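You operate a simulated robot arm through the tools that you are given. There is no shell and no other tool. Be economical: measure what you need, move in short steps, check, and stop when the job is done.

Carry out the task below with a simulated robot arm. There is one attempt and no reset: what you move stays moved.

JOB
Take the job card from the filter bench and put it on the watch glass. Put the beaker that says "R4" from the second wet bench from the left on the front of the filter bench and the beaker marked "R5" on the aisle end of the dosing bench. Put one of the small bags from the dosing bench on top of the yellow cover. Take the glass rod and put it on the top of the mill bench. Fetch the plunger and stand it on top of the curled sheet of paper. Put the tin from the middle table on the front of the middle table. Fetch the MID feeler block from the middle table and stand it on the cake board there. Fetch the round brush and stand it on the shelf under the back bench. Put the steel froth pan on the middle table away on the shelf of the rinse stand. Do these in any order. Set down upright: beaker, small bag, glass rod, plunger, feeler block, round brush.

The check looks at the end state, three seconds after you hand in, the way a careful person would. Anything else that was tipped, shoved, dropped, spilled or broken makes it a failure. Lids that push on must go on centred and level and be pressed home; caps that screw on are set level and turned clockwise until they are tight. Flat cloth is picked up by pressing the open fingertips on it (5 to 10 N) and closing them slowly along it; thin cloth reads only 2 to 8 mm in the jaws.

ROBOT AND FRAMES
A 7-joint arm with a fingered hand on a trunk, on a base that drives. Base frame: it is fixed to the floor where the robot stands at the start and does not move with it; the origin is under the middle of the robot, x ahead of it, y to its left, z up; the surface under the hand at the start is at about z = 0.9. Lengths are in m, angles in rad, forces in N, time in s.
With the tool pointing down near the work surface it reaches from about 0.2 to 0.66 m from the robot's upright axis, wherever it stands. Its first joint turns from -2.007 to 2.007 rad. Places, roughly: aisle end of the dosing bench [-1.7, -1.9, 0.9]; beaker [-1.25, 0.75, 1]; cake board [-2.5, -4.25, 0.75]; curled sheet of paper (33x13x10 cm) [-3.7, 0, 0.9]; feeler block [-1.75, -4, 1]; front of the filter bench (24x176 cm) [0.44, 0.68, 0.9]; front of the middle table (60x22 cm) [-2.58, -3.96, 0.84]; glass rod (2x2x20 cm) [-1.1, -0.8, 1]; job card [0.5, 0.25, 1]; plunger (4x4x26 cm) [-1.8, -2.1, 1.1]; round brush (5x5x8 cm) [-2.6, -4.3, 0.9]; shelf of the rinse stand (40x18 cm) [-0.68, 1.84, 0.48]; shelf under the back bench [-3.7, -6.2, 0.3]; small bag [-1.75, -1, 1]; steel froth pan (10x9x4 cm) [-3.1, -4, 0.9]; tin [-1.75, -4, 0.75]; top of the mill bench [-5.8, -1, 0.9]; watch glass (9x9x1 cm) [0.6, 0.4, 0.9]; yellow cover (10x10x3 cm) [-1.8, -0.4, 0.9]. Payload 3.1 kg.
Tool frame: the origin (TCP) lies between the finger pads and is the grasp point; the fingertips stand 0.022 m ahead of it; z points along the fingers, y is the line along which they close. Largest opening 0.112 m; the body of the gripper starts 0.06 m behind the TCP. The gripper is a hand of 3 fingers: y runs from the thumb to the fingers, the wrist lies at [0, 0, -0.218] in the tool frame, and closing takes about 1.5 s.
Orientation is that of the tool frame in the base frame, as a unit quaternion [x, y, z, w]. With the fingers straight down and closing along the base's y, the tool's x points along the base's -x, its y along +y and its z along -z.

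CONTROLS
- The arm moves only by the tool nudge_tool. Its arguments are lists of equal length, an entry for each row: "delta_rot": the turn, a rotation vector about the tool's x, y, z in rad, a list of three; "xyz": the shift along the tool's x, y, z in m, a list of three; "hand": the finger opening in m, from 0 to 0.112. In form: {"delta_rot": [[wx, wy, wz], ...], "xyz": [[x, y, z], ...], "hand": [hand, ...]}. A call has 1 to 8 rows; each row is the pose to reach, as a shift and turn from the pose commanded when the call began, along the tool's axes at that moment. Rows are played at 5 a second. More than 0.05 m and 0.15 rad between two rows, or a gripper value outside its range, and nothing of the call is played. Where a pose cannot be reached the arm comes as near as it can. A force on the tool above 40 N (or 10 N above the force at the start of the call, whichever is more), or a blocked arm, ends the call early, and 0.2 s more pass. The fingers move at their own pace (about 0.108 m/s each) and stop on an object; they squeeze with about 26 N. The grip force told is the motor's: it shows also when the fingers shut on nothing. Time passes only in rows, and 0.2 s behind the last, so rows that repeat a pose let the fingers close. The reply holds the time, the measured pose of the TCP, the force on the tool along the base axes, the opening and the grip force, in the units named above and with some noise, with the torque about the TCP (base axes, N m) and any sound that the robot's microphone picked up.
- Cameras (640 x 400 px; columns grow to the right, rows downward): "scene" is now at [0.0227, 0.1442, 1.6454]; the picture's right is [-0.11, -0.99, 0.00], its down [-0.70, 0.08, -0.70] and it looks along [0.70, -0.08, -0.71] (base axes); focal length 261 px, centre (320, 200). "wrist" rides on the gripper at [0.066, 0.003, -0.08] in the tool frame; the picture's right is [-0.05, 1.00, 0.00], its down [-0.77, -0.04, -0.64] and it looks along [-0.64, -0.03, 0.77] (tool axes); focal length 275 px, centre (320, 200). There is no depth. A picture from a camera that has moved, and an enlarged one, comes with that camera's place and axes in the base frame and with its lens.
- grab_frame(camera): a new picture of that camera. It takes no simulated time.
- move_column(by): slides the trunk up (or, below 0, down) by that many m; the arm and the scene camera ride with it, the base frame stays. It gives what a move gives, with no picture.
- roll_base(legs): drives the robot by 1 to 6 legs, each [ahead, left, turn to the left] in m, m and rad, along the robot's own axes; the way and the turn of a leg run together, so that a leg with both is an arc; at most 1.5 m and 3.142 rad a leg. The arm and the cameras ride along, it lands a little off, and it stops where it bumps. It gives what a move gives.
- hand_shape(shape): the hand has 3 fingers and takes this shape, open, in about a second: jaw (thumb against the fingers, like two jaws); tri (thumb and two fingers); tip (a fingertip pinch); poke (one finger out to press); point (the index stretched); flat (the hand flat); cup (the hand cupped); fist (a fist). The gripper value then closes the fingers along that shape, each until it touches; the sizes above hold for jaw. It gives what a move gives, with no picture.
- turn_head(pan, tilt): turns the head with the scene camera to pan (to the left, within 2.705 rad either way) and tilt (down, from -0.506 to 1.204), counted from straight ahead of the robot. It gives what a move gives.
- enlarge(camera, box): a new picture of the part [left, top, right, bottom] of that camera's present view, enlarged. It takes no simulated time.
- hand_in(): hands the job in; it is judged then, once.

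Go step by step. Nothing tells you exact positions but the pictures and the camera data: compare them with the known pose of the tool, close in by small moves and look again before you grip or let go. The budget is 525 turns and 300 pictures, counting those below and the enlarged ones. Unless the task says otherwise, let go and move clear before handing in, and close with one line.

The tools are called as a command line: name --argument value ..., lists and objects as JSON in quotes. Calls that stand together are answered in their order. nudge_tool: Moves the arm, as the interface text tells. Its arguments: {"type":"object","properties":{"delta_rot":{"type":"array","items":{"type":"array","items":{"type":"number"}}},"xyz":{"type":"array","items":{"type":"array","items":{"type":"number"}}},"hand":{"type":"array","items":{"type":"number"}}},"required":["delta_rot","xyz","hand"]} The other tools are called the same way: move_column (by) slides the trunk up or down; hand_shape (shape) gives the hand a shape; roll_base (legs) drives the base; turn_head (pan, tilt) turns the head that bears the scene camera; grab_frame (camera) takes a picture; enlarge (camera, box) takes an enlarged picture of a part of a camera's view; hand_in () hands the job in.

At the start:

```text
time: 0.0
eef_pos: [0.4368, 0.2543, 1.2342]
tool_rot: [0.0, 1.0, 0.0, 0.001]
force: [-1.2, 0.7, -0.3]
moment: [0.02, 0.02, -0.04]
opening: 0.1119
grip_force: 0.1
shape: jaw
trunk travel left (down, up): [-0.775, 0.215]
robot x, y, heading: [0.0001, 0.0043, -0.002]
head pan, tilt: [-0.11, 0.789]
```

scene: 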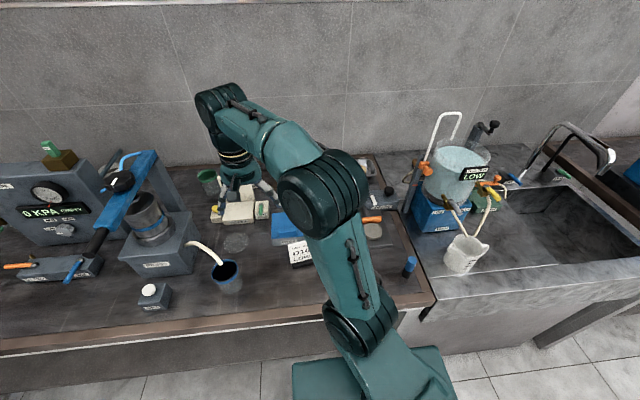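
wrist: 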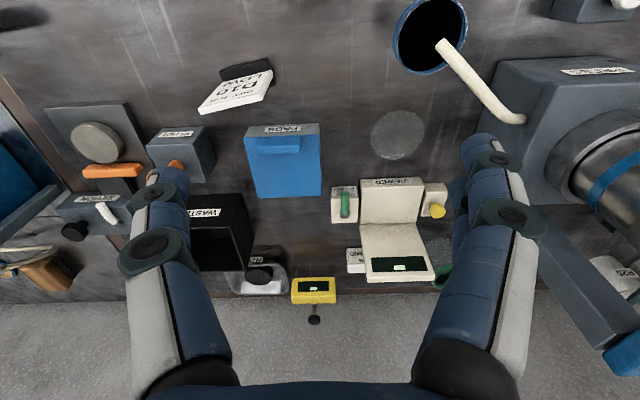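

The job card seems to lean on a dark block near (0.49, 0.14) and the watch glass sits near (0.58, 0.37). I'll look closer first.

enlarge --camera "wrist" --box '[160, 30, 480, 230]'

enlarge --camera "scene" --box '[180, 150, 440, 312]'

```text
2.00 times, centred on (320, 130) of wrist
camera zoom: at [0.371, 0.2576, 1.3136], right [0.05, 1.0, 0.0], down [0.77, -0.04, 0.64], along [0.64, -0.03, -0.77], focal length 551 px, centre (320, 340)
```

zoom: 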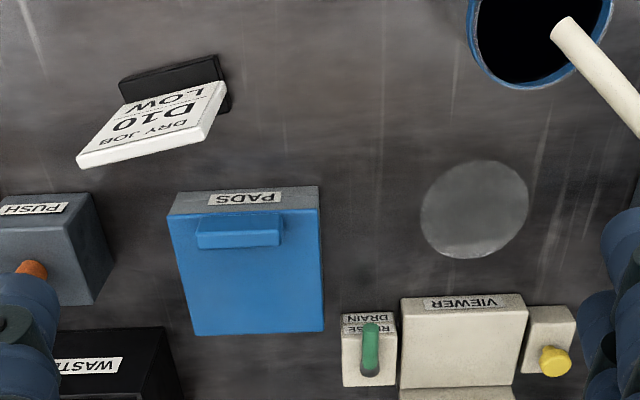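

```text
2.46 times, centred on (310, 231) of scene
camera zoom: at [0.0227, 0.1442, 1.6454], right [-0.11, -0.99, 0.0], down [-0.7, 0.08, -0.7], along [0.7, -0.08, -0.71], focal length 643 px, centre (345, 124)
```

zoom: 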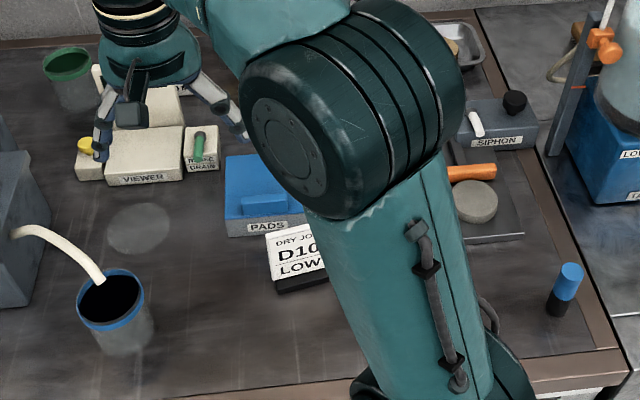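

The card stands upright in a black holder, top at about z≈1.0. I'll move the wrist nearer to see it better.

nudge_tool --delta_rot '[[0, 0, 0], [0, 0, 0], [0, 0, 0]]' --xyz '[[0.02, -0.04, 0.02], [0.04, -0.08, 0.04], [0.06, -0.11, 0.05]]' --hand '[0.112, 0.112, 0.112]'

grab_frame --camera "wrist"

```text
time: 0.8
eef_pos: [0.3763, 0.1414, 1.1816]
tool_rot: [-0.001, 1.0, 0.001, 0.0]
force: [0.6, 0.1, 0.1]
moment: [0.0, -0.02, -0.01]
opening: 0.1118
grip_force: 0.1
shape: jaw
trunk travel left (down, up): [-0.775, 0.215]
robot x, y, heading: [-0.0031, -0.0024, 0.001]
head pan, tilt: [-0.11, 0.789]
```

```text
295 pictures are left
camera wrist: at [0.3105, 0.1451, 1.261], right [0.05, 1.0, 0.0], down [0.77, -0.04, 0.64], along [0.64, -0.03, -0.77], focal length 275 px, centre (320, 200)
```

wrist: 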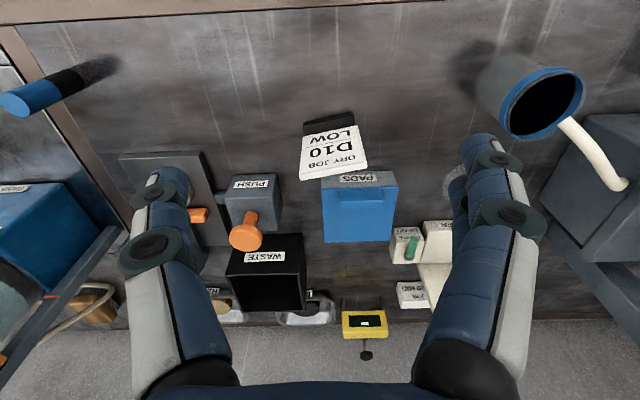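

Card top edge runs from about (0.479,0.190) to (0.492,0.113) at z≈1.005, leaning back a little. I'll turn the hand to pinch it by its faces.

nudge_tool --delta_rot '[[0, 0, 0.14], [0, 0, 0.28], [0, 0, 0.42], [0, 0, 0.56], [0, 0, 0.7], [0, 0, 0.84], [0, 0, 0.98], [0, 0, 1.12]]' --xyz '[[-0.02, 0.0, 0], [-0.04, 0, 0], [-0.06, 0, 0], [-0.08, 0, 0], [-0.1, 0, 0], [-0.11, 0.01, 0], [-0.11, 0.01, 0], [-0.11, 0.01, 0]]' --hand '[0.1, 0.09, 0.08, 0.07, 0.06, 0.06, 0.06, 0.06]'

nudge_tool --delta_rot '[[0, 0, 0.14], [0, 0, 0.28], [0, 0, 0.28]]' --xyz '[[0, 0, 0], [0, 0, 0], [0, 0, 0]]' --hand '[0.06, 0.06, 0.06]'

grab_frame --camera "wrist"

grab_frame --camera "scene"

```text
time: 2.6
eef_pos: [0.4867, 0.1542, 1.1842]
tool_rot: [0.532, 0.847, 0.001, 0.0]
force: [-0.2, -0.1, 0.0]
moment: [-0.04, 0.01, -0.01]
opening: 0.0606
grip_force: 0.1
shape: jaw
trunk travel left (down, up): [-0.775, 0.215]
robot x, y, heading: [-0.0014, -0.0027, -0.002]
head pan, tilt: [-0.11, 0.789]
```

```text
time: 3.4
eef_pos: [0.4874, 0.1537, 1.1839]
tool_rot: [0.645, 0.764, 0.0, 0.0]
force: [0.1, -0.4, 0.1]
moment: [0.01, -0.01, 0.01]
opening: 0.0607
grip_force: 0.1
shape: jaw
trunk travel left (down, up): [-0.775, 0.215]
robot x, y, heading: [0.001, 0.0012, -0.001]
head pan, tilt: [-0.11, 0.789]
```

```text
294 pictures are left
camera wrist: at [0.4794, 0.2204, 1.264], right [0.99, 0.12, 0.0], down [0.09, -0.77, 0.64], along [0.08, -0.63, -0.77], focal length 275 px, centre (320, 200)
```

wrist: 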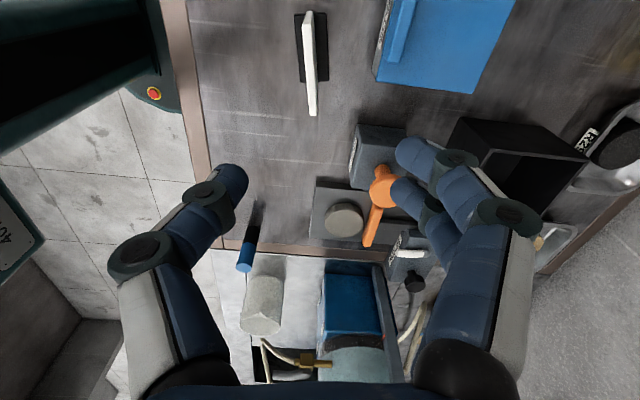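

```text
293 pictures are left
camera scene: at [0.0227, 0.144, 1.6455], right [-0.11, -0.99, 0.0], down [-0.7, 0.08, -0.7], along [0.7, -0.08, -0.71], focal length 261 px, centre (320, 200)
```

scene: 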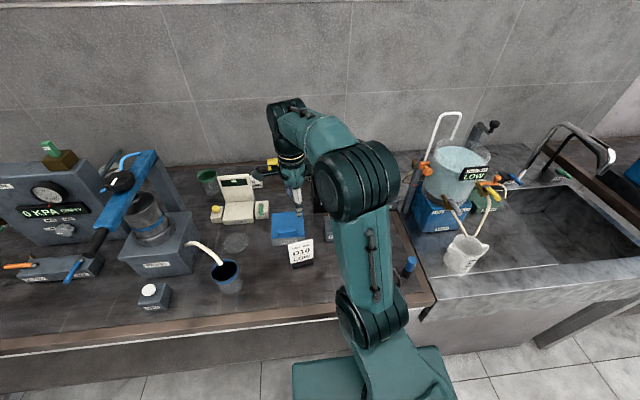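

Hand is aligned with the card; I'll shift 6 mm toward the robot, descend and pinch.

nudge_tool --delta_rot '[[0, 0, 0], [0, 0, 0], [0, 0, 0], [0, 0, 0]]' --xyz '[[0, -0.006, 0.05], [0, -0.006, 0.1], [0, -0.006, 0.14], [0, -0.006, 0.16]]' --hand '[0.06, 0.06, 0.06, 0.06]'

grab_frame --camera "wrist"

```text
refused: row 1 steps farther than a row can; nothing moved
```

```text
292 pictures are left
camera wrist: at [0.4794, 0.2204, 1.264], right [0.99, 0.12, 0.0], down [0.09, -0.77, 0.64], along [0.08, -0.63, -0.77], focal length 275 px, centre (320, 200)
```

wrist: 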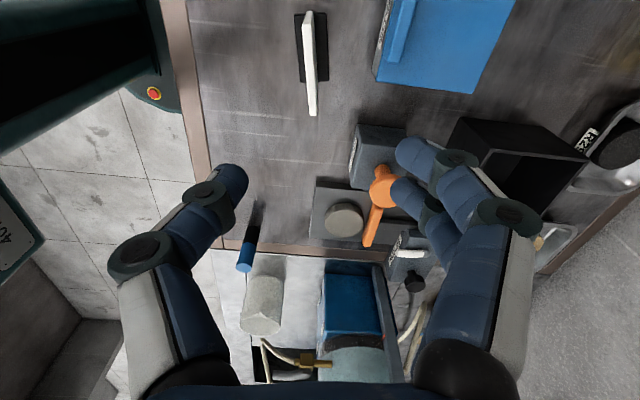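

Steps must total 5 cm or less; retrying with smaller rows.

nudge_tool --delta_rot '[[0, 0, 0], [0, 0, 0], [0, 0, 0], [0, 0, 0]]' --xyz '[[0, -0.006, 0.04], [0, -0.006, 0.08], [0, -0.006, 0.12], [0, -0.006, 0.15]]' --hand '[0.06, 0.06, 0.06, 0.06]'

grab_frame --camera "wrist"

```text
time: 4.4
eef_pos: [0.4809, 0.1548, 1.0334]
tool_rot: [0.644, 0.765, 0.0, 0.0]
force: [0.0, -0.1, -0.3]
moment: [0.06, -0.01, -0.02]
opening: 0.0605
grip_force: 0.1
shape: jaw
trunk travel left (down, up): [-0.775, 0.215]
robot x, y, heading: [-0.0013, 0.0018, 0.0]
head pan, tilt: [-0.11, 0.789]
```

```text
291 pictures are left
camera wrist: at [0.4735, 0.2203, 1.1135], right [0.99, 0.12, 0.0], down [0.1, -0.77, 0.64], along [0.08, -0.63, -0.77], focal length 275 px, centre (320, 200)
```

wrist: 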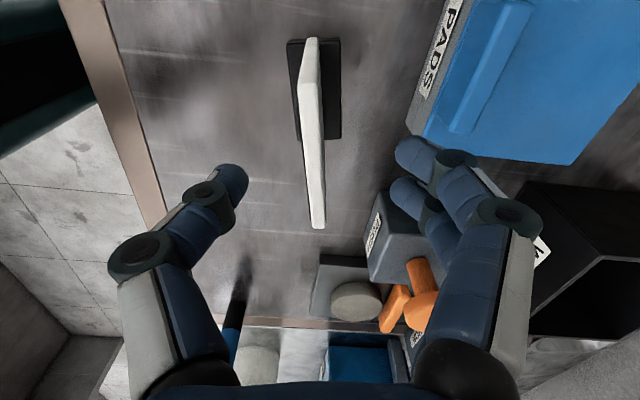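

nudge_tool --delta_rot '[[0, 0, 0], [0, 0, 0], [0, 0, 0], [0, 0, 0], [0, 0, 0], [0, 0, 0], [0, 0, 0]]' --xyz '[[0, -0.001, 0.025], [0, -0.001, 0.045], [0, -0.001, 0.045], [0, -0.001, 0.045], [0, -0.001, 0.045], [0, -0.001, 0.045], [0, -0.001, 0.045]]' --hand '[0.06, 0.06, 0.04, 0.02, 0.0, 0.0, 0.0]'

grab_frame --camera "wrist"

```text
time: 6.0
eef_pos: [0.4808, 0.1525, 0.9902]
tool_rot: [0.644, 0.765, 0.0, 0.0]
force: [0.2, 0.2, -1.3]
moment: [0.01, -0.02, -0.02]
opening: 0.0025
grip_force: 26.3
shape: jaw
trunk travel left (down, up): [-0.775, 0.215]
robot x, y, heading: [0.0003, 0.0014, 0.006]
head pan, tilt: [-0.11, 0.789]
```

```text
290 pictures are left
camera wrist: at [0.4731, 0.2193, 1.0693], right [0.99, 0.12, 0.0], down [0.1, -0.77, 0.64], along [0.08, -0.63, -0.77], focal length 275 px, centre (320, 200)
```

wrist: 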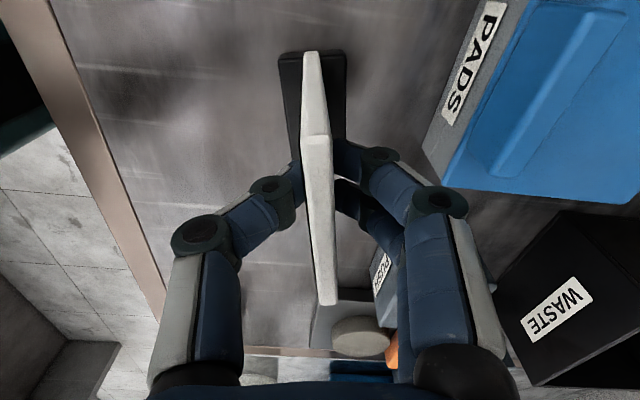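

Gripped. Lifting straight out of the holder.

nudge_tool --delta_rot '[[0, 0, 0], [0, 0, 0], [0, 0, 0], [0, 0, 0]]' --xyz '[[0, 0, -0.03], [0, 0, -0.06], [0, 0, -0.1], [0, 0, -0.14]]' --hand '[0.0, 0.0, 0.0, 0.0]'

grab_frame --camera "wrist"

grab_frame --camera "scene"

```text
time: 7.0
eef_pos: [0.4804, 0.1514, 1.1268]
tool_rot: [0.644, 0.765, 0.0, 0.0]
force: [0.4, -0.3, -0.7]
moment: [0.03, -0.01, 0.01]
opening: 0.0027
grip_force: 26.0
shape: jaw
trunk travel left (down, up): [-0.775, 0.215]
robot x, y, heading: [-0.0002, -0.0008, 0.001]
head pan, tilt: [-0.11, 0.789]
```

```text
289 pictures are left
camera wrist: at [0.4715, 0.2168, 1.2071], right [0.99, 0.12, 0.0], down [0.1, -0.77, 0.64], along [0.08, -0.63, -0.77], focal length 275 px, centre (320, 200)
```

wrist: 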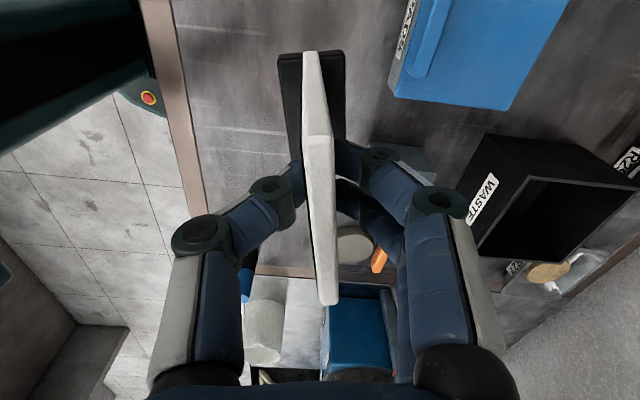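

```text
288 pictures are left
camera scene: at [0.0223, 0.1439, 1.6454], right [-0.11, -0.99, 0.0], down [-0.7, 0.08, -0.71], along [0.7, -0.08, -0.71], focal length 261 px, centre (320, 200)
```

scene: 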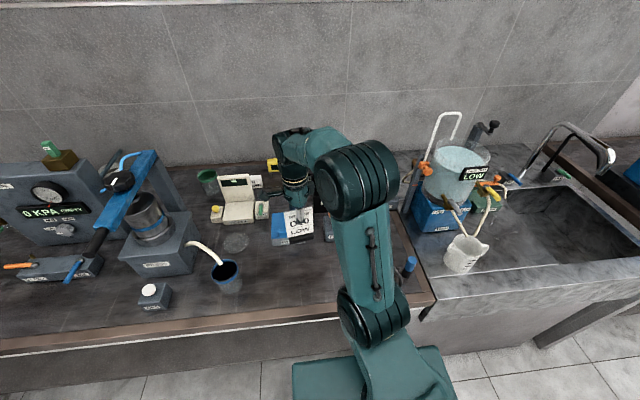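

The black foot came up with the card: it's a card on a stand, so I'll set it upright on the watch glass at about (0.577, 0.371).

nudge_tool --delta_rot '[[0, 0, 0], [0, 0, 0], [0, 0, 0], [0, 0, 0], [0, 0, 0], [0, 0, 0]]' --xyz '[[0.034, 0.022, 0], [0.067, 0.044, 0], [0.1, 0.066, 0], [0.133, 0.088, 0], [0.166, 0.11, 0], [0.2, 0.133, 0]]' --hand '[0.0, 0.0, 0.0, 0.0, 0, 0]'

grab_frame --camera "wrist"

enlarge --camera "scene" --box '[160, 150, 360, 275]'

```text
time: 8.4
eef_pos: [0.5414, 0.327, 1.1288]
tool_rot: [0.644, 0.765, 0.0, -0.001]
force: [-0.1, -0.2, -0.9]
moment: [-0.01, 0.03, 0.0]
opening: 0.0028
grip_force: 26.2
shape: jaw
out of reach, approached as far as the arm can: row 5, 6
trunk travel left (down, up): [-0.775, 0.215]
robot x, y, heading: [0.0028, -0.0007, -0.004]
head pan, tilt: [-0.11, 0.789]
```

```text
287 pictures are left
camera wrist: at [0.5336, 0.3927, 1.2091], right [0.99, 0.12, 0.0], down [0.1, -0.77, 0.64], along [0.08, -0.63, -0.77], focal length 275 px, centre (320, 200)
```

wrist: 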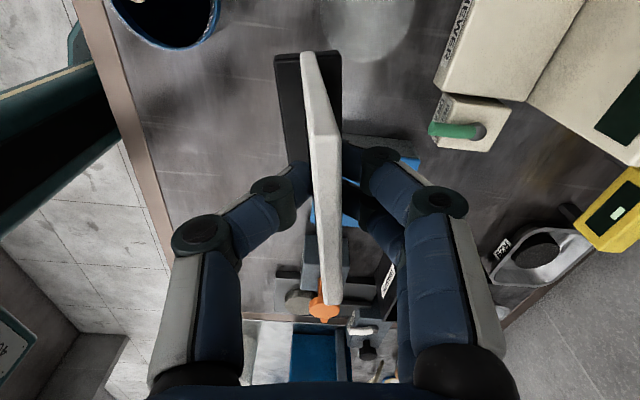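

```text
3.20 times, centred on (260, 212) of scene
camera zoom: at [0.0226, 0.1427, 1.6456], right [-0.11, -0.99, 0.0], down [-0.7, 0.08, -0.7], along [0.7, -0.08, -0.71], focal length 836 px, centre (512, 160)
```

zoom: 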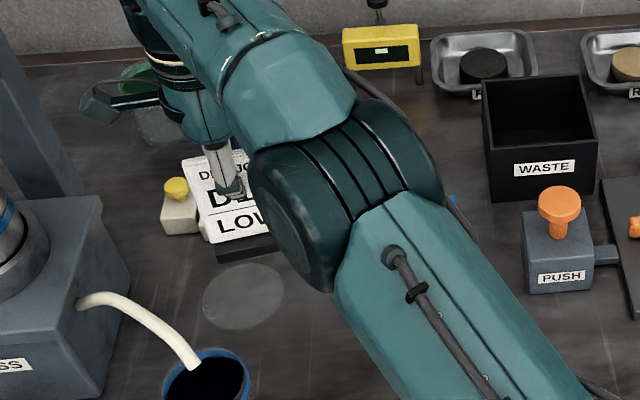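

Target is out of reach from here; I'll retract the arm sideways, then strafe the base 0.2 m left.

nudge_tool --delta_rot '[[0, 0, 0], [0, 0, 0], [0, 0, 0], [0, 0, 0], [0, 0, 0]]' --xyz '[[-0.04, 0, 0], [-0.08, -0.01, 0], [-0.12, -0.02, 0], [-0.16, -0.03, 0], [-0.2, -0.03, 0]]' --hand '[0.0, 0.0, 0.0, 0.0, 0]'

roll_base --legs '[[0, 0.2, 0]]'

grab_frame --camera "wrist"

```text
time: 9.6
eef_pos: [0.5514, 0.1217, 1.1299]
tool_rot: [0.644, 0.765, 0.002, 0.0]
force: [0.5, -1.0, -1.3]
moment: [0.01, -0.02, -0.01]
opening: 0.0024
grip_force: 25.9
shape: jaw
trunk travel left (down, up): [-0.775, 0.215]
robot x, y, heading: [-0.0025, 0.002, 0.001]
head pan, tilt: [-0.11, 0.789]
```

```text
time: 11.2
eef_pos: [0.5507, 0.3257, 1.1312]
tool_rot: [0.645, 0.764, 0.0, 0.0]
force: [-0.3, 0.0, -0.8]
moment: [-0.02, -0.03, -0.03]
opening: 0.0029
grip_force: 26.1
shape: jaw
trunk travel left (down, up): [-0.775, 0.215]
robot x, y, heading: [-0.003, 0.1973, -0.002]
head pan, tilt: [-0.11, 0.789]
```

```text
285 pictures are left
camera wrist: at [0.5428, 0.392, 1.2102], right [0.99, 0.12, 0.0], down [0.09, -0.77, 0.64], along [0.08, -0.63, -0.77], focal length 275 px, centre (320, 200)
```

wrist: 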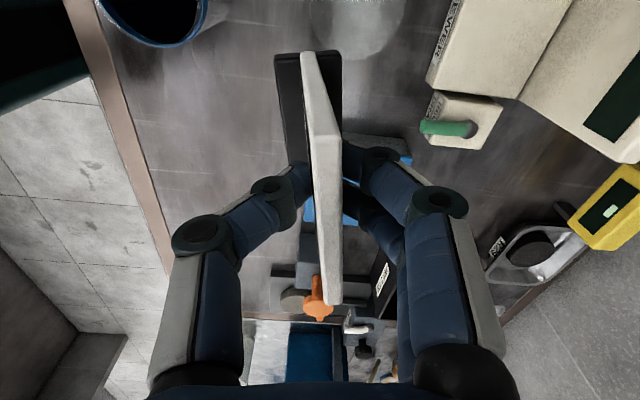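

nudge_tool --delta_rot '[[0, 0, 0], [0, 0, 0], [0, 0, 0], [0, 0, 0], [0, 0, 0]]' --xyz '[[0.033, 0.037, 0], [0.033, 0.037, 0.04], [0.033, 0.037, 0.08], [0.033, 0.037, 0.11], [0.033, 0.037, 0.118]]' --hand '[0.0, 0.0, 0.0, 0.0, 0]'

grab_frame --camera "wrist"

enlarge --camera "scene" --box '[220, 150, 420, 275]'

```text
time: 12.4
eef_pos: [0.581, 0.3647, 1.0134]
tool_rot: [0.645, 0.764, 0.0, 0.0]
force: [0.0, 0.1, -0.9]
moment: [-0.03, 0.0, 0.02]
opening: 0.0029
grip_force: 25.9
shape: jaw
trunk travel left (down, up): [-0.775, 0.215]
robot x, y, heading: [-0.0021, 0.2043, -0.001]
head pan, tilt: [-0.11, 0.789]
```

```text
284 pictures are left
camera wrist: at [0.5725, 0.4303, 1.0937], right [0.99, 0.12, 0.0], down [0.09, -0.77, 0.64], along [0.08, -0.63, -0.77], focal length 275 px, centre (320, 200)
```

wrist: 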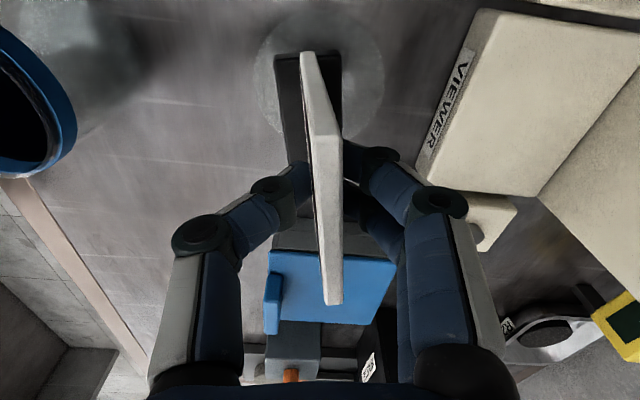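

```text
3.20 times, centred on (320, 212) of scene
camera zoom: at [0.0231, 0.3457, 1.6455], right [-0.11, -0.99, 0.0], down [-0.7, 0.08, -0.7], along [0.7, -0.08, -0.71], focal length 836 px, centre (320, 160)
```

zoom: 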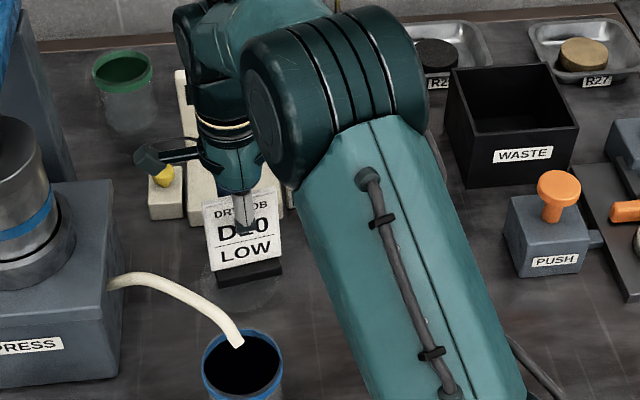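

Glass centre measures (0.579, 0.380); shifting +y 9 mm and lowering till touch.

nudge_tool --delta_rot '[[0, 0, 0], [0, 0, 0], [0, 0, 0]]' --xyz '[[0.009, 0.001, 0], [0.009, 0.001, 0.008], [0.009, 0.001, 0.014]]' --hand '[0.0, 0.0, 0.0]'

enlarge --camera "scene" --box '[245, 180, 345, 242]'

```text
time: 13.2
eef_pos: [0.5805, 0.3739, 0.9988]
tool_rot: [0.645, 0.764, 0.001, 0.0]
force: [0.3, 0.6, -2.4]
moment: [-0.01, -0.02, 0.0]
opening: 0.0029
grip_force: 25.6
shape: jaw
trunk travel left (down, up): [-0.775, 0.215]
robot x, y, heading: [-0.0013, 0.2007, -0.001]
head pan, tilt: [-0.11, 0.789]
```

```text
6.40 times, centred on (295, 211) of scene
camera zoom: at [0.0232, 0.3461, 1.6454], right [-0.11, -0.99, 0.0], down [-0.7, 0.08, -0.7], along [0.7, -0.08, -0.71], focal length 1671 px, centre (480, 130)
```

zoom: 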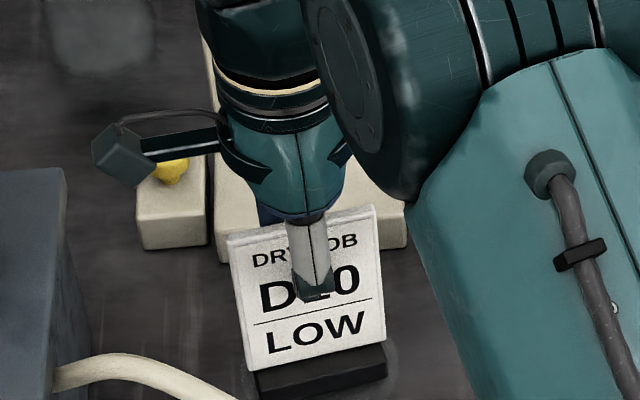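

nudge_tool --delta_rot '[[0, 0, 0], [0, 0, 0]]' --xyz '[[0, 0, 0.002], [0, 0, 0.003]]' --hand '[0.0, 0.0]'

```text
time: 13.8
eef_pos: [0.579, 0.3721, 0.998]
tool_rot: [0.645, 0.764, 0.001, 0.001]
force: [-1.4, 0.4, 7.7]
moment: [0.05, -0.01, 0.01]
opening: 0.003
grip_force: 26.4
shape: jaw
trunk travel left (down, up): [-0.775, 0.215]
robot x, y, heading: [-0.0018, 0.2031, 0.001]
head pan, tilt: [-0.11, 0.789]
```

Contact (8 N). Releasing gently and rising.

nudge_tool --delta_rot '[[0, 0, 0], [0, 0, 0], [0, 0, 0], [0, 0, 0], [0, 0, 0], [0, 0, 0], [0, 0, 0], [0, 0, 0]]' --xyz '[[0, 0, -0.003], [0, 0, -0.003], [0, 0, -0.003], [0, 0, -0.003], [0, 0, -0.003], [0, 0, -0.03], [0, 0, -0.07], [0, 0, -0.11]]' --hand '[0.0, 0.01, 0.02, 0.03, 0.04, 0.04, 0.04, 0.04]'

grab_frame --camera "wrist"

turn_head --pan 2.4 --tilt 0.5

grab_frame --camera "scene"

```text
time: 15.6
eef_pos: [0.5805, 0.3722, 1.1057]
tool_rot: [0.645, 0.764, -0.001, -0.001]
force: [-0.1, 0.6, 0.2]
moment: [0.03, 0.04, -0.02]
opening: 0.0396
grip_force: 0.2
shape: jaw
trunk travel left (down, up): [-0.775, 0.215]
robot x, y, heading: [0.0024, 0.2, -0.002]
head pan, tilt: [-0.11, 0.789]
```

```text
281 pictures are left
camera wrist: at [0.5731, 0.4375, 1.1853], right [0.99, 0.12, 0.0], down [0.1, -0.77, 0.64], along [0.08, -0.63, -0.77], focal length 275 px, centre (320, 200)
```

wrist: 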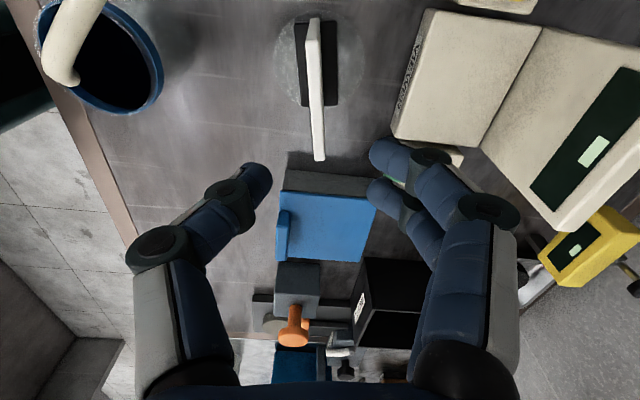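

```text
time: 17.9
eef_pos: [0.5811, 0.3719, 1.1048]
tool_rot: [0.645, 0.764, 0.001, 0.0]
force: [-0.5, 0.7, -0.3]
moment: [-0.01, 0.0, -0.01]
opening: 0.0396
grip_force: 0.0
shape: jaw
trunk travel left (down, up): [-0.775, 0.215]
robot x, y, heading: [0.0031, 0.2046, -0.002]
head pan, tilt: [2.4, 0.499]
```

```text
280 pictures are left
camera scene: at [-0.1246, 0.4166, 1.6705], right [0.68, 0.74, 0.0], down [0.35, -0.32, -0.88], along [-0.65, 0.59, -0.48], focal length 261 px, centre (320, 200)
```

scene: 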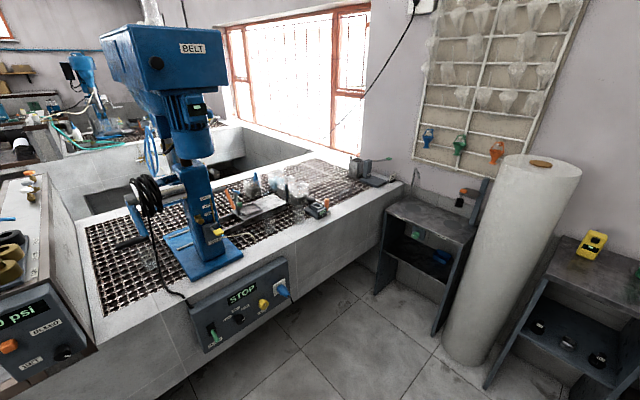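

The card is standing centred on the watch glass. Now surveying the room.

enlarge --camera "scene" --box '[100, 130, 420, 330]'

turn_head --pan -2.65 --tilt 0.35

grab_frame --camera "scene"

turn_head --pan -1.7 --tilt 0.35

grab_frame --camera "scene"

```text
2.00 times, centred on (260, 230) of scene
camera zoom: at [-0.1246, 0.4166, 1.6705], right [0.68, 0.74, 0.0], down [0.35, -0.32, -0.88], along [-0.65, 0.59, -0.48], focal length 522 px, centre (440, 140)
```

zoom: 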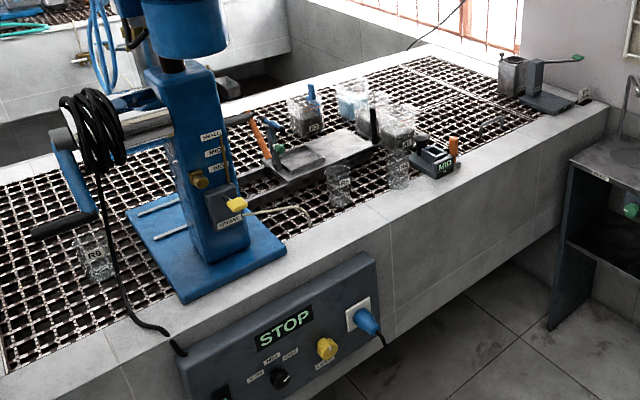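

```text
time: 21.9
eef_pos: [0.5821, 0.3712, 1.1048]
tool_rot: [0.645, 0.764, 0.0, 0.0]
force: [-0.4, 0.0, -0.1]
moment: [0.01, 0.01, -0.01]
opening: 0.0397
grip_force: 0.0
shape: jaw
trunk travel left (down, up): [-0.775, 0.215]
robot x, y, heading: [-0.0015, 0.201, -0.0]
head pan, tilt: [-2.649, 0.351]
```

```text
278 pictures are left
camera scene: at [-0.1397, 0.311, 1.6842], right [-0.47, 0.88, 0.0], down [0.3, 0.16, -0.94], along [-0.83, -0.44, -0.34], focal length 261 px, centre (320, 200)
```

scene: 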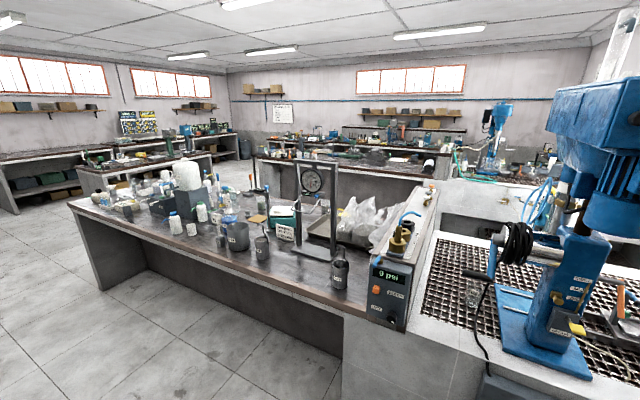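

```text
time: 23.1
eef_pos: [0.5814, 0.3727, 1.1048]
tool_rot: [0.645, 0.765, 0.0, 0.0]
force: [-0.6, 0.2, 0.0]
moment: [-0.01, 0.0, 0.02]
opening: 0.0397
grip_force: 0.1
shape: jaw
trunk travel left (down, up): [-0.775, 0.215]
robot x, y, heading: [-0.0002, 0.2059, -0.007]
head pan, tilt: [-1.7, 0.351]
```

```text
277 pictures are left
camera scene: at [-0.0699, 0.2626, 1.6842], right [-0.99, 0.13, 0.0], down [0.04, 0.34, -0.94], along [-0.12, -0.93, -0.34], focal length 261 px, centre (320, 200)
```

scene: 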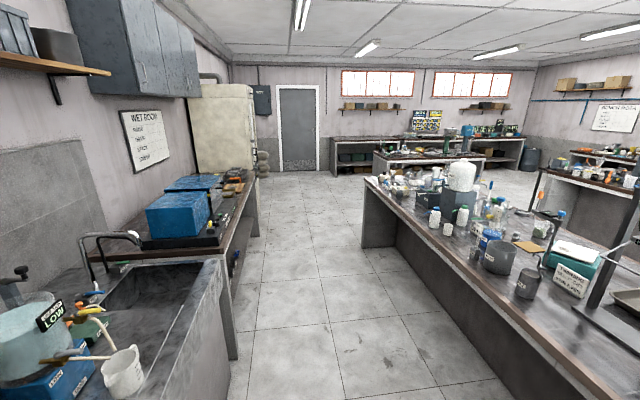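

I'll tuck the arm, back off, and turn to face the wet bench with the beakers.

nudge_tool --delta_rot '[[0, 0, 0], [0, 0, -0.14], [0, 0, -0.28], [0, 0, -0.42], [0, 0, -0.56], [0, 0, -0.7], [0, 0, -0.84], [0, 0, -0.98]]' --xyz '[[0, 0, -0.05], [0, 0, -0.1], [0, 0, -0.15], [-0.015, -0.04, -0.17], [-0.03, -0.085, -0.17], [-0.05, -0.13, -0.17], [-0.06, -0.175, -0.17], [-0.07, -0.22, -0.17]]' --hand '[0.04, 0.04, 0.04, 0.04, 0.04, 0.04, 0.04, 0.04]'

nudge_tool --delta_rot '[[0, 0, -0.14], [0, 0, -0.28], [0, 0, -0.42]]' --xyz '[[0.02, 0, 0], [0.04, 0, 0], [0.06, 0, 0]]' --hand '[0.06, 0.08, 0.1]'

roll_base --legs '[[-0.32, 0, 0], [0, 0.5, 0], [0, 0, 3.14]]'

turn_head --pan 0.0 --tilt 0.7

grab_frame --camera "scene"

grab_frame --camera "wrist"

```text
time: 24.9
eef_pos: [0.373, 0.2661, 1.2729]
tool_rot: [0.208, 0.978, 0.001, 0.001]
force: [1.2, -0.4, -0.6]
moment: [0.01, -0.01, 0.03]
opening: 0.0397
grip_force: 0.0
shape: jaw
out of reach, approached as far as the arm can: row 3, 4
trunk travel left (down, up): [-0.775, 0.215]
robot x, y, heading: [0.0018, 0.2016, 0.006]
head pan, tilt: [-1.7, 0.351]
```

```text
time: 25.7
eef_pos: [0.3176, 0.2904, 1.2751]
tool_rot: [0.0, 1.0, 0.0, 0.0]
force: [0.1, 0.1, -0.2]
moment: [0.0, -0.01, -0.02]
opening: 0.1
grip_force: 0.0
shape: jaw
trunk travel left (down, up): [-0.775, 0.215]
robot x, y, heading: [-0.0004, 0.2048, -0.003]
head pan, tilt: [-1.7, 0.351]
```

```text
time: 37.5
eef_pos: [-0.6496, 0.6444, 1.2753]
tool_rot: [0.999, -0.049, 0.0, 0.0]
force: [-0.1, 0.2, -0.4]
moment: [0.0, -0.03, 0.01]
opening: 0.1
grip_force: 0.1
shape: jaw
trunk travel left (down, up): [-0.775, 0.215]
robot x, y, heading: [-0.323, 0.699, 3.045]
head pan, tilt: [-1.7, 0.351]
```

```text
time: 39.2
eef_pos: [-0.6493, 0.6434, 1.2746]
tool_rot: [0.999, -0.047, 0.0, 0.0]
force: [0.1, -1.0, -0.4]
moment: [0.02, 0.03, 0.03]
opening: 0.0999
grip_force: 0.1
shape: jaw
trunk travel left (down, up): [-0.775, 0.215]
robot x, y, heading: [-0.319, 0.7009, 3.046]
head pan, tilt: [0.0, 0.7]
```

```text
276 pictures are left
camera scene: at [-0.3609, 0.5523, 1.6528], right [0.1, 1.0, 0.0], down [0.64, -0.06, -0.77], along [-0.76, 0.07, -0.64], focal length 261 px, centre (320, 200)
```

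scene: 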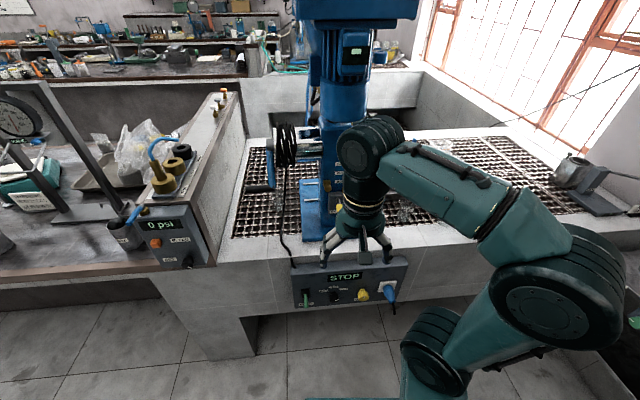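

```text
275 pictures are left
camera wrist: at [-0.5834, 0.635, 1.3546], right [-0.14, -0.99, 0.0], down [-0.76, 0.11, 0.64], along [-0.63, 0.09, -0.77], focal length 275 px, centre (320, 200)
```

wrist: 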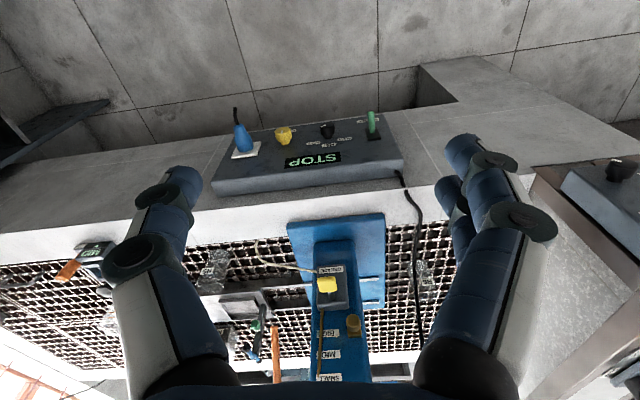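

roll_base --legs '[[0, -0.3, 0.09]]'

grab_frame --camera "wrist"

turn_head --pan -0.3 --tilt 0.5

grab_frame --camera "scene"

```text
time: 41.2
eef_pos: [-0.6277, 0.9105, 1.2749]
tool_rot: [1.0, -0.003, 0.0, -0.001]
force: [0.3, 0.4, 0.0]
moment: [-0.03, 0.04, -0.01]
opening: 0.0997
grip_force: 0.0
shape: jaw
trunk travel left (down, up): [-0.775, 0.215]
robot x, y, heading: [-0.3095, 0.998, 3.138]
head pan, tilt: [0.0, 0.7]
```

```text
274 pictures are left
camera wrist: at [-0.5612, 0.9069, 1.3546], right [-0.05, -1.0, 0.0], down [-0.77, 0.04, 0.64], along [-0.64, 0.03, -0.77], focal length 275 px, centre (320, 200)
```

wrist: 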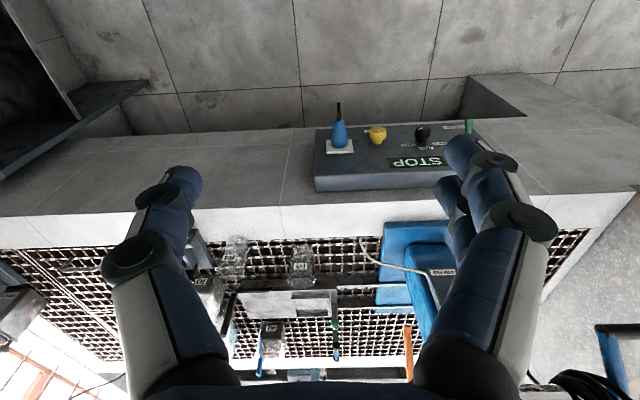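

```text
time: 42.0
eef_pos: [-0.628, 0.9097, 1.2741]
tool_rot: [1.0, -0.003, 0.0, 0.0]
force: [-0.5, -0.4, -0.1]
moment: [-0.02, -0.04, 0.03]
opening: 0.1
grip_force: 0.1
shape: jaw
trunk travel left (down, up): [-0.775, 0.215]
robot x, y, heading: [-0.3088, 0.9975, 3.13]
head pan, tilt: [-0.3, 0.499]
```

```text
273 pictures are left
camera scene: at [-0.3339, 0.8709, 1.6704], right [0.3, 0.95, 0.0], down [0.46, -0.14, -0.88], along [-0.84, 0.26, -0.48], focal length 261 px, centre (320, 200)
```

scene: 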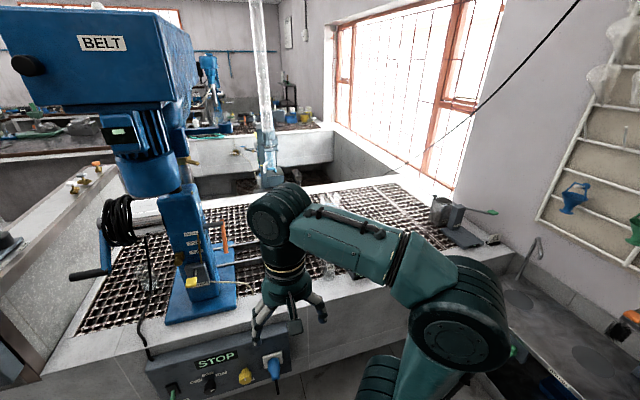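

enlarge --camera "wrist" --box '[190, 215, 430, 365]'

turn_head --pan 0.3 --tilt 0.4

enlarge --camera "scene" --box '[250, 100, 600, 320]'

```text
2.67 times, centred on (310, 290) of wrist
camera zoom: at [-0.5612, 0.9061, 1.3546], right [-0.05, -1.0, 0.0], down [-0.77, 0.04, 0.64], along [-0.64, 0.03, -0.77], focal length 734 px, centre (347, -40)
```

zoom: 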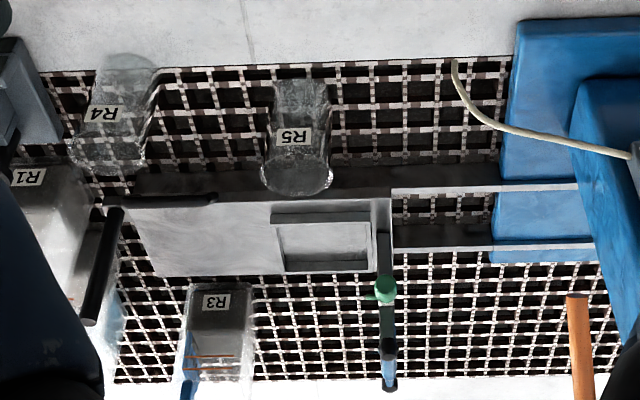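

```text
time: 43.0
eef_pos: [-0.6276, 0.9092, 1.2751]
tool_rot: [1.0, -0.002, 0.001, 0.001]
force: [-0.3, -0.1, -0.1]
moment: [-0.01, -0.02, 0.0]
opening: 0.0996
grip_force: 0.0
shape: jaw
trunk travel left (down, up): [-0.775, 0.215]
robot x, y, heading: [-0.3062, 0.9991, 3.138]
head pan, tilt: [0.3, 0.4]
```

```text
1.82 times, centred on (425, 210) of scene
camera zoom: at [-0.3358, 0.8171, 1.6796], right [-0.29, 0.96, 0.0], down [0.37, 0.11, -0.92], along [-0.88, -0.27, -0.39], focal length 475 px, centre (129, 182)
```

zoom: 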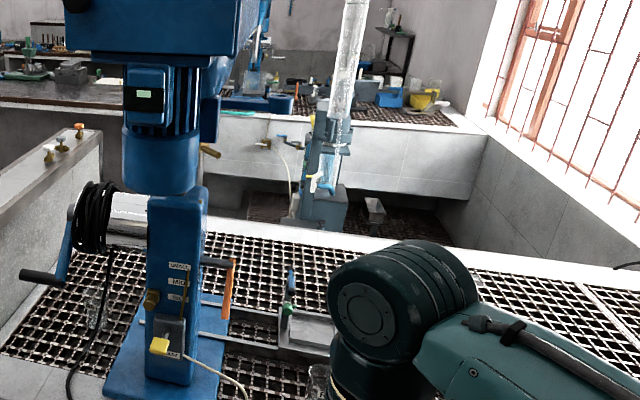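

R4 and R5 are visible near the front edge: R5 at about (-1.095, 0.974), R4 at about (-1.06, 1.135), both ~9 cm tall. I'll drive closer and look again.

roll_base --legs '[[0.21, 0, 0]]'

grab_frame --camera "wrist"

```text
time: 44.7
eef_pos: [-0.8358, 0.9088, 1.2746]
tool_rot: [1.0, -0.001, 0.001, 0.0]
force: [-0.7, -1.0, 0.1]
moment: [-0.01, 0.0, 0.01]
opening: 0.0996
grip_force: 0.1
shape: jaw
trunk travel left (down, up): [-0.775, 0.215]
robot x, y, heading: [-0.5154, 0.9969, 3.14]
head pan, tilt: [0.3, 0.4]
```

```text
270 pictures are left
camera wrist: at [-0.7699, 0.9062, 1.3545], right [-0.05, -1.0, 0.0], down [-0.77, 0.04, 0.64], along [-0.64, 0.03, -0.77], focal length 275 px, centre (320, 200)
```

wrist: 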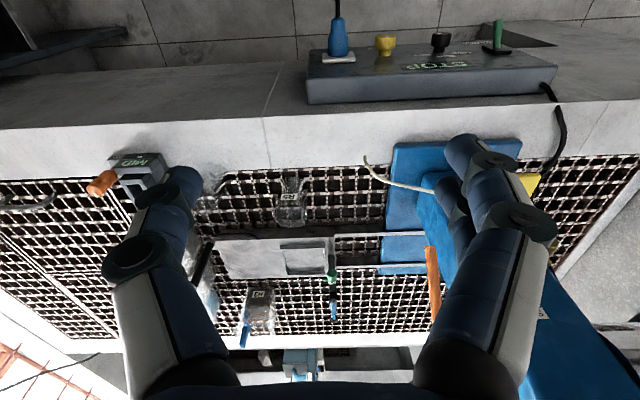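

nudge_tool --delta_rot '[[0, 0, 0], [0, 0, 0], [0, 0, 0], [0, 0, 0], [0, 0, 0], [0, 0, 0], [0, 0, 0]]' --xyz '[[-0.04, -0.01, 0], [-0.08, -0.02, 0.01], [-0.12, -0.03, 0.03], [-0.16, -0.04, 0.05], [-0.2, -0.05, 0.07], [-0.23, -0.06, 0.1], [-0.254, -0.068, 0.13]]' --hand '[0.1, 0.1, 0.1, 0.1, 0.1, 0.1, 0.1]'

grab_frame --camera "wrist"

```text
time: 46.3
eef_pos: [-1.0916, 0.9787, 1.1456]
tool_rot: [1.0, 0.0, 0.001, 0.0]
force: [0.5, 0.2, 0.1]
moment: [-0.01, -0.04, -0.01]
opening: 0.0998
grip_force: 0.0
shape: jaw
trunk travel left (down, up): [-0.775, 0.215]
robot x, y, heading: [-0.5155, 0.999, 3.143]
head pan, tilt: [0.3, 0.4]
```

```text
269 pictures are left
camera wrist: at [-1.0249, 0.9761, 1.2249], right [-0.05, -1.0, 0.0], down [-0.77, 0.04, 0.64], along [-0.63, 0.03, -0.77], focal length 275 px, centre (320, 200)
```

wrist: 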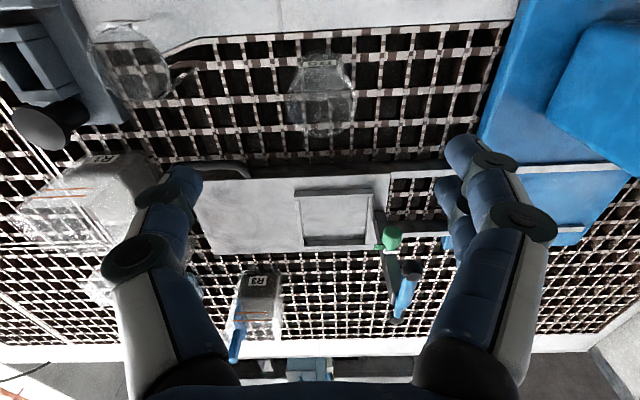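

nudge_tool --delta_rot '[[0, 0, 0], [0, 0, 0], [0, 0, 0], [0, 0, 0]]' --xyz '[[-0.016, 0, 0.04], [-0.016, 0, 0.08], [-0.016, 0, 0.11], [-0.016, 0, 0.12]]' --hand '[0.1, 0.1, 0.1, 0.1]'

grab_frame --camera "wrist"

```text
time: 47.3
eef_pos: [-1.1064, 0.9815, 1.0246]
tool_rot: [1.0, -0.001, 0.0, 0.001]
force: [1.3, -0.6, 0.2]
moment: [0.01, 0.01, 0.04]
opening: 0.1
grip_force: 0.1
shape: jaw
trunk travel left (down, up): [-0.775, 0.215]
robot x, y, heading: [-0.5174, 0.9995, 3.141]
head pan, tilt: [0.3, 0.4]
```

```text
268 pictures are left
camera wrist: at [-1.0401, 0.9788, 1.1048], right [-0.05, -1.0, 0.0], down [-0.77, 0.04, 0.64], along [-0.64, 0.03, -0.77], focal length 275 px, centre (320, 200)
```

wrist: 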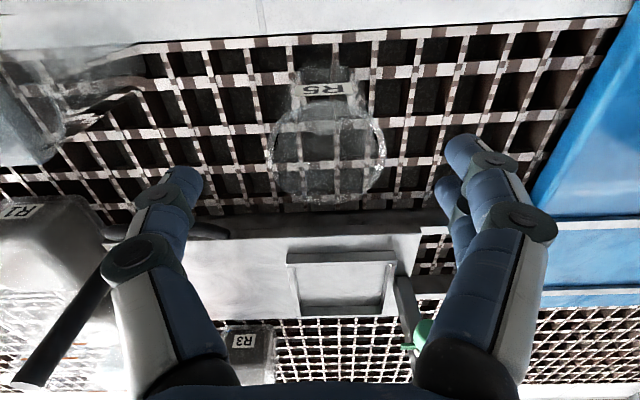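

nudge_tool --delta_rot '[[0, 0, 0], [0, 0, 0], [0, 0, 0], [0, 0, 0], [0, 0, 0], [0, 0, 0], [0, 0, 0]]' --xyz '[[-0.004, 0.002, 0.035], [-0.004, 0.002, 0.07], [-0.004, 0.002, 0.07], [-0.004, 0.002, 0.07], [-0.004, 0.002, 0.07], [-0.004, 0.002, 0.07], [-0.004, 0.002, 0.07]]' --hand '[0.1, 0.1, 0.08, 0.06, 0.04, 0.04, 0.04]'

grab_frame --camera "wrist"

```text
time: 48.9
eef_pos: [-1.1092, 0.9783, 0.9557]
tool_rot: [1.0, -0.001, 0.0, 0.0]
force: [-0.1, -0.4, -0.1]
moment: [0.0, -0.02, 0.03]
opening: 0.0462
grip_force: 26.2
shape: jaw
trunk travel left (down, up): [-0.775, 0.215]
robot x, y, heading: [-0.5213, 1.0003, 3.135]
head pan, tilt: [0.3, 0.4]
```

```text
267 pictures are left
camera wrist: at [-1.0428, 0.9751, 1.0349], right [-0.05, -1.0, 0.0], down [-0.77, 0.04, 0.64], along [-0.64, 0.03, -0.77], focal length 275 px, centre (320, 200)
```

wrist: 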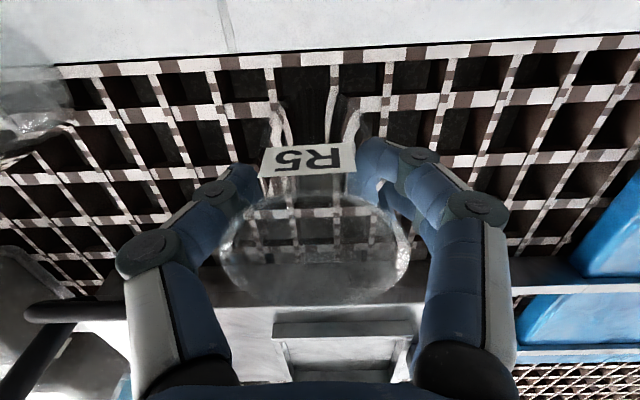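

Got R5. Lifting and retracting.

nudge_tool --delta_rot '[[0, 0, 0], [0, 0, 0], [0, 0, 0], [0, 0, 0], [0, 0, 0], [0, 0, 0], [0, 0, 0], [0, 0, 0]]' --xyz '[[0, 0, -0.03], [0, 0, -0.07], [0, 0, -0.11], [0, 0, -0.15], [0.03, 0, -0.18], [0.07, 0, -0.2], [0.11, 0, -0.22], [0.15, 0, -0.24]]' --hand '[0.04, 0.04, 0.04, 0.04, 0.04, 0.04, 0.04, 0.04]'

roll_base --legs '[[-0.25, 0, 0]]'

nudge_tool --delta_rot '[[0, 0, 0], [0, 0, 0], [0, 0, 0], [0, 0, 0]]' --xyz '[[0.04, 0, 0], [0.08, 0, 0], [0.12, 0.0, 0], [0.15, 0.02, 0]]' --hand '[0.04, 0.04, 0.04, 0.04]'

grab_frame --camera "wrist"

```text
time: 50.7
eef_pos: [-0.9587, 0.9758, 1.1936]
tool_rot: [1.0, -0.001, -0.001, 0.0]
force: [0.0, 0.5, -0.3]
moment: [0.02, 0.02, -0.03]
opening: 0.0451
grip_force: 25.9
shape: jaw
trunk travel left (down, up): [-0.775, 0.215]
robot x, y, heading: [-0.5237, 0.9984, 3.139]
head pan, tilt: [0.3, 0.4]
```

```text
time: 52.5
eef_pos: [-0.7071, 0.9721, 1.1926]
tool_rot: [1.0, 0.006, -0.001, 0.0]
force: [0.5, -0.5, -1.5]
moment: [0.01, -0.02, 0.02]
opening: 0.0455
grip_force: 25.9
shape: jaw
trunk travel left (down, up): [-0.775, 0.215]
robot x, y, heading: [-0.2692, 0.9984, -3.133]
head pan, tilt: [0.3, 0.4]
```

```text
time: 53.5
eef_pos: [-0.5552, 0.9534, 1.1892]
tool_rot: [1.0, 0.003, -0.001, -0.001]
force: [-0.3, 0.4, -1.0]
moment: [0.01, -0.03, -0.02]
opening: 0.0451
grip_force: 26.3
shape: jaw
trunk travel left (down, up): [-0.775, 0.215]
robot x, y, heading: [-0.2651, 0.9956, -3.134]
head pan, tilt: [0.3, 0.4]
```

```text
266 pictures are left
camera wrist: at [-0.4888, 0.9514, 1.2695], right [-0.04, -1.0, 0.0], down [-0.77, 0.03, 0.64], along [-0.64, 0.03, -0.77], focal length 275 px, centre (320, 200)
```

wrist: 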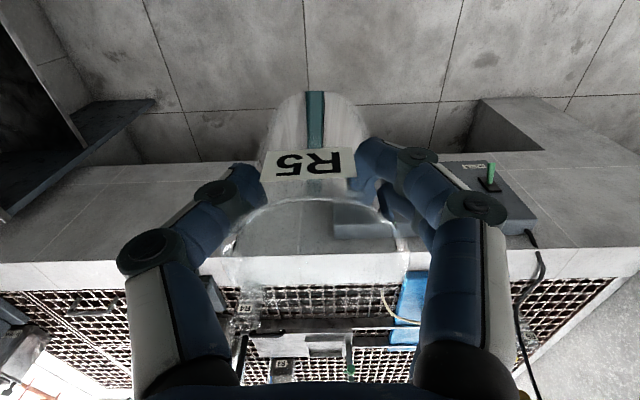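

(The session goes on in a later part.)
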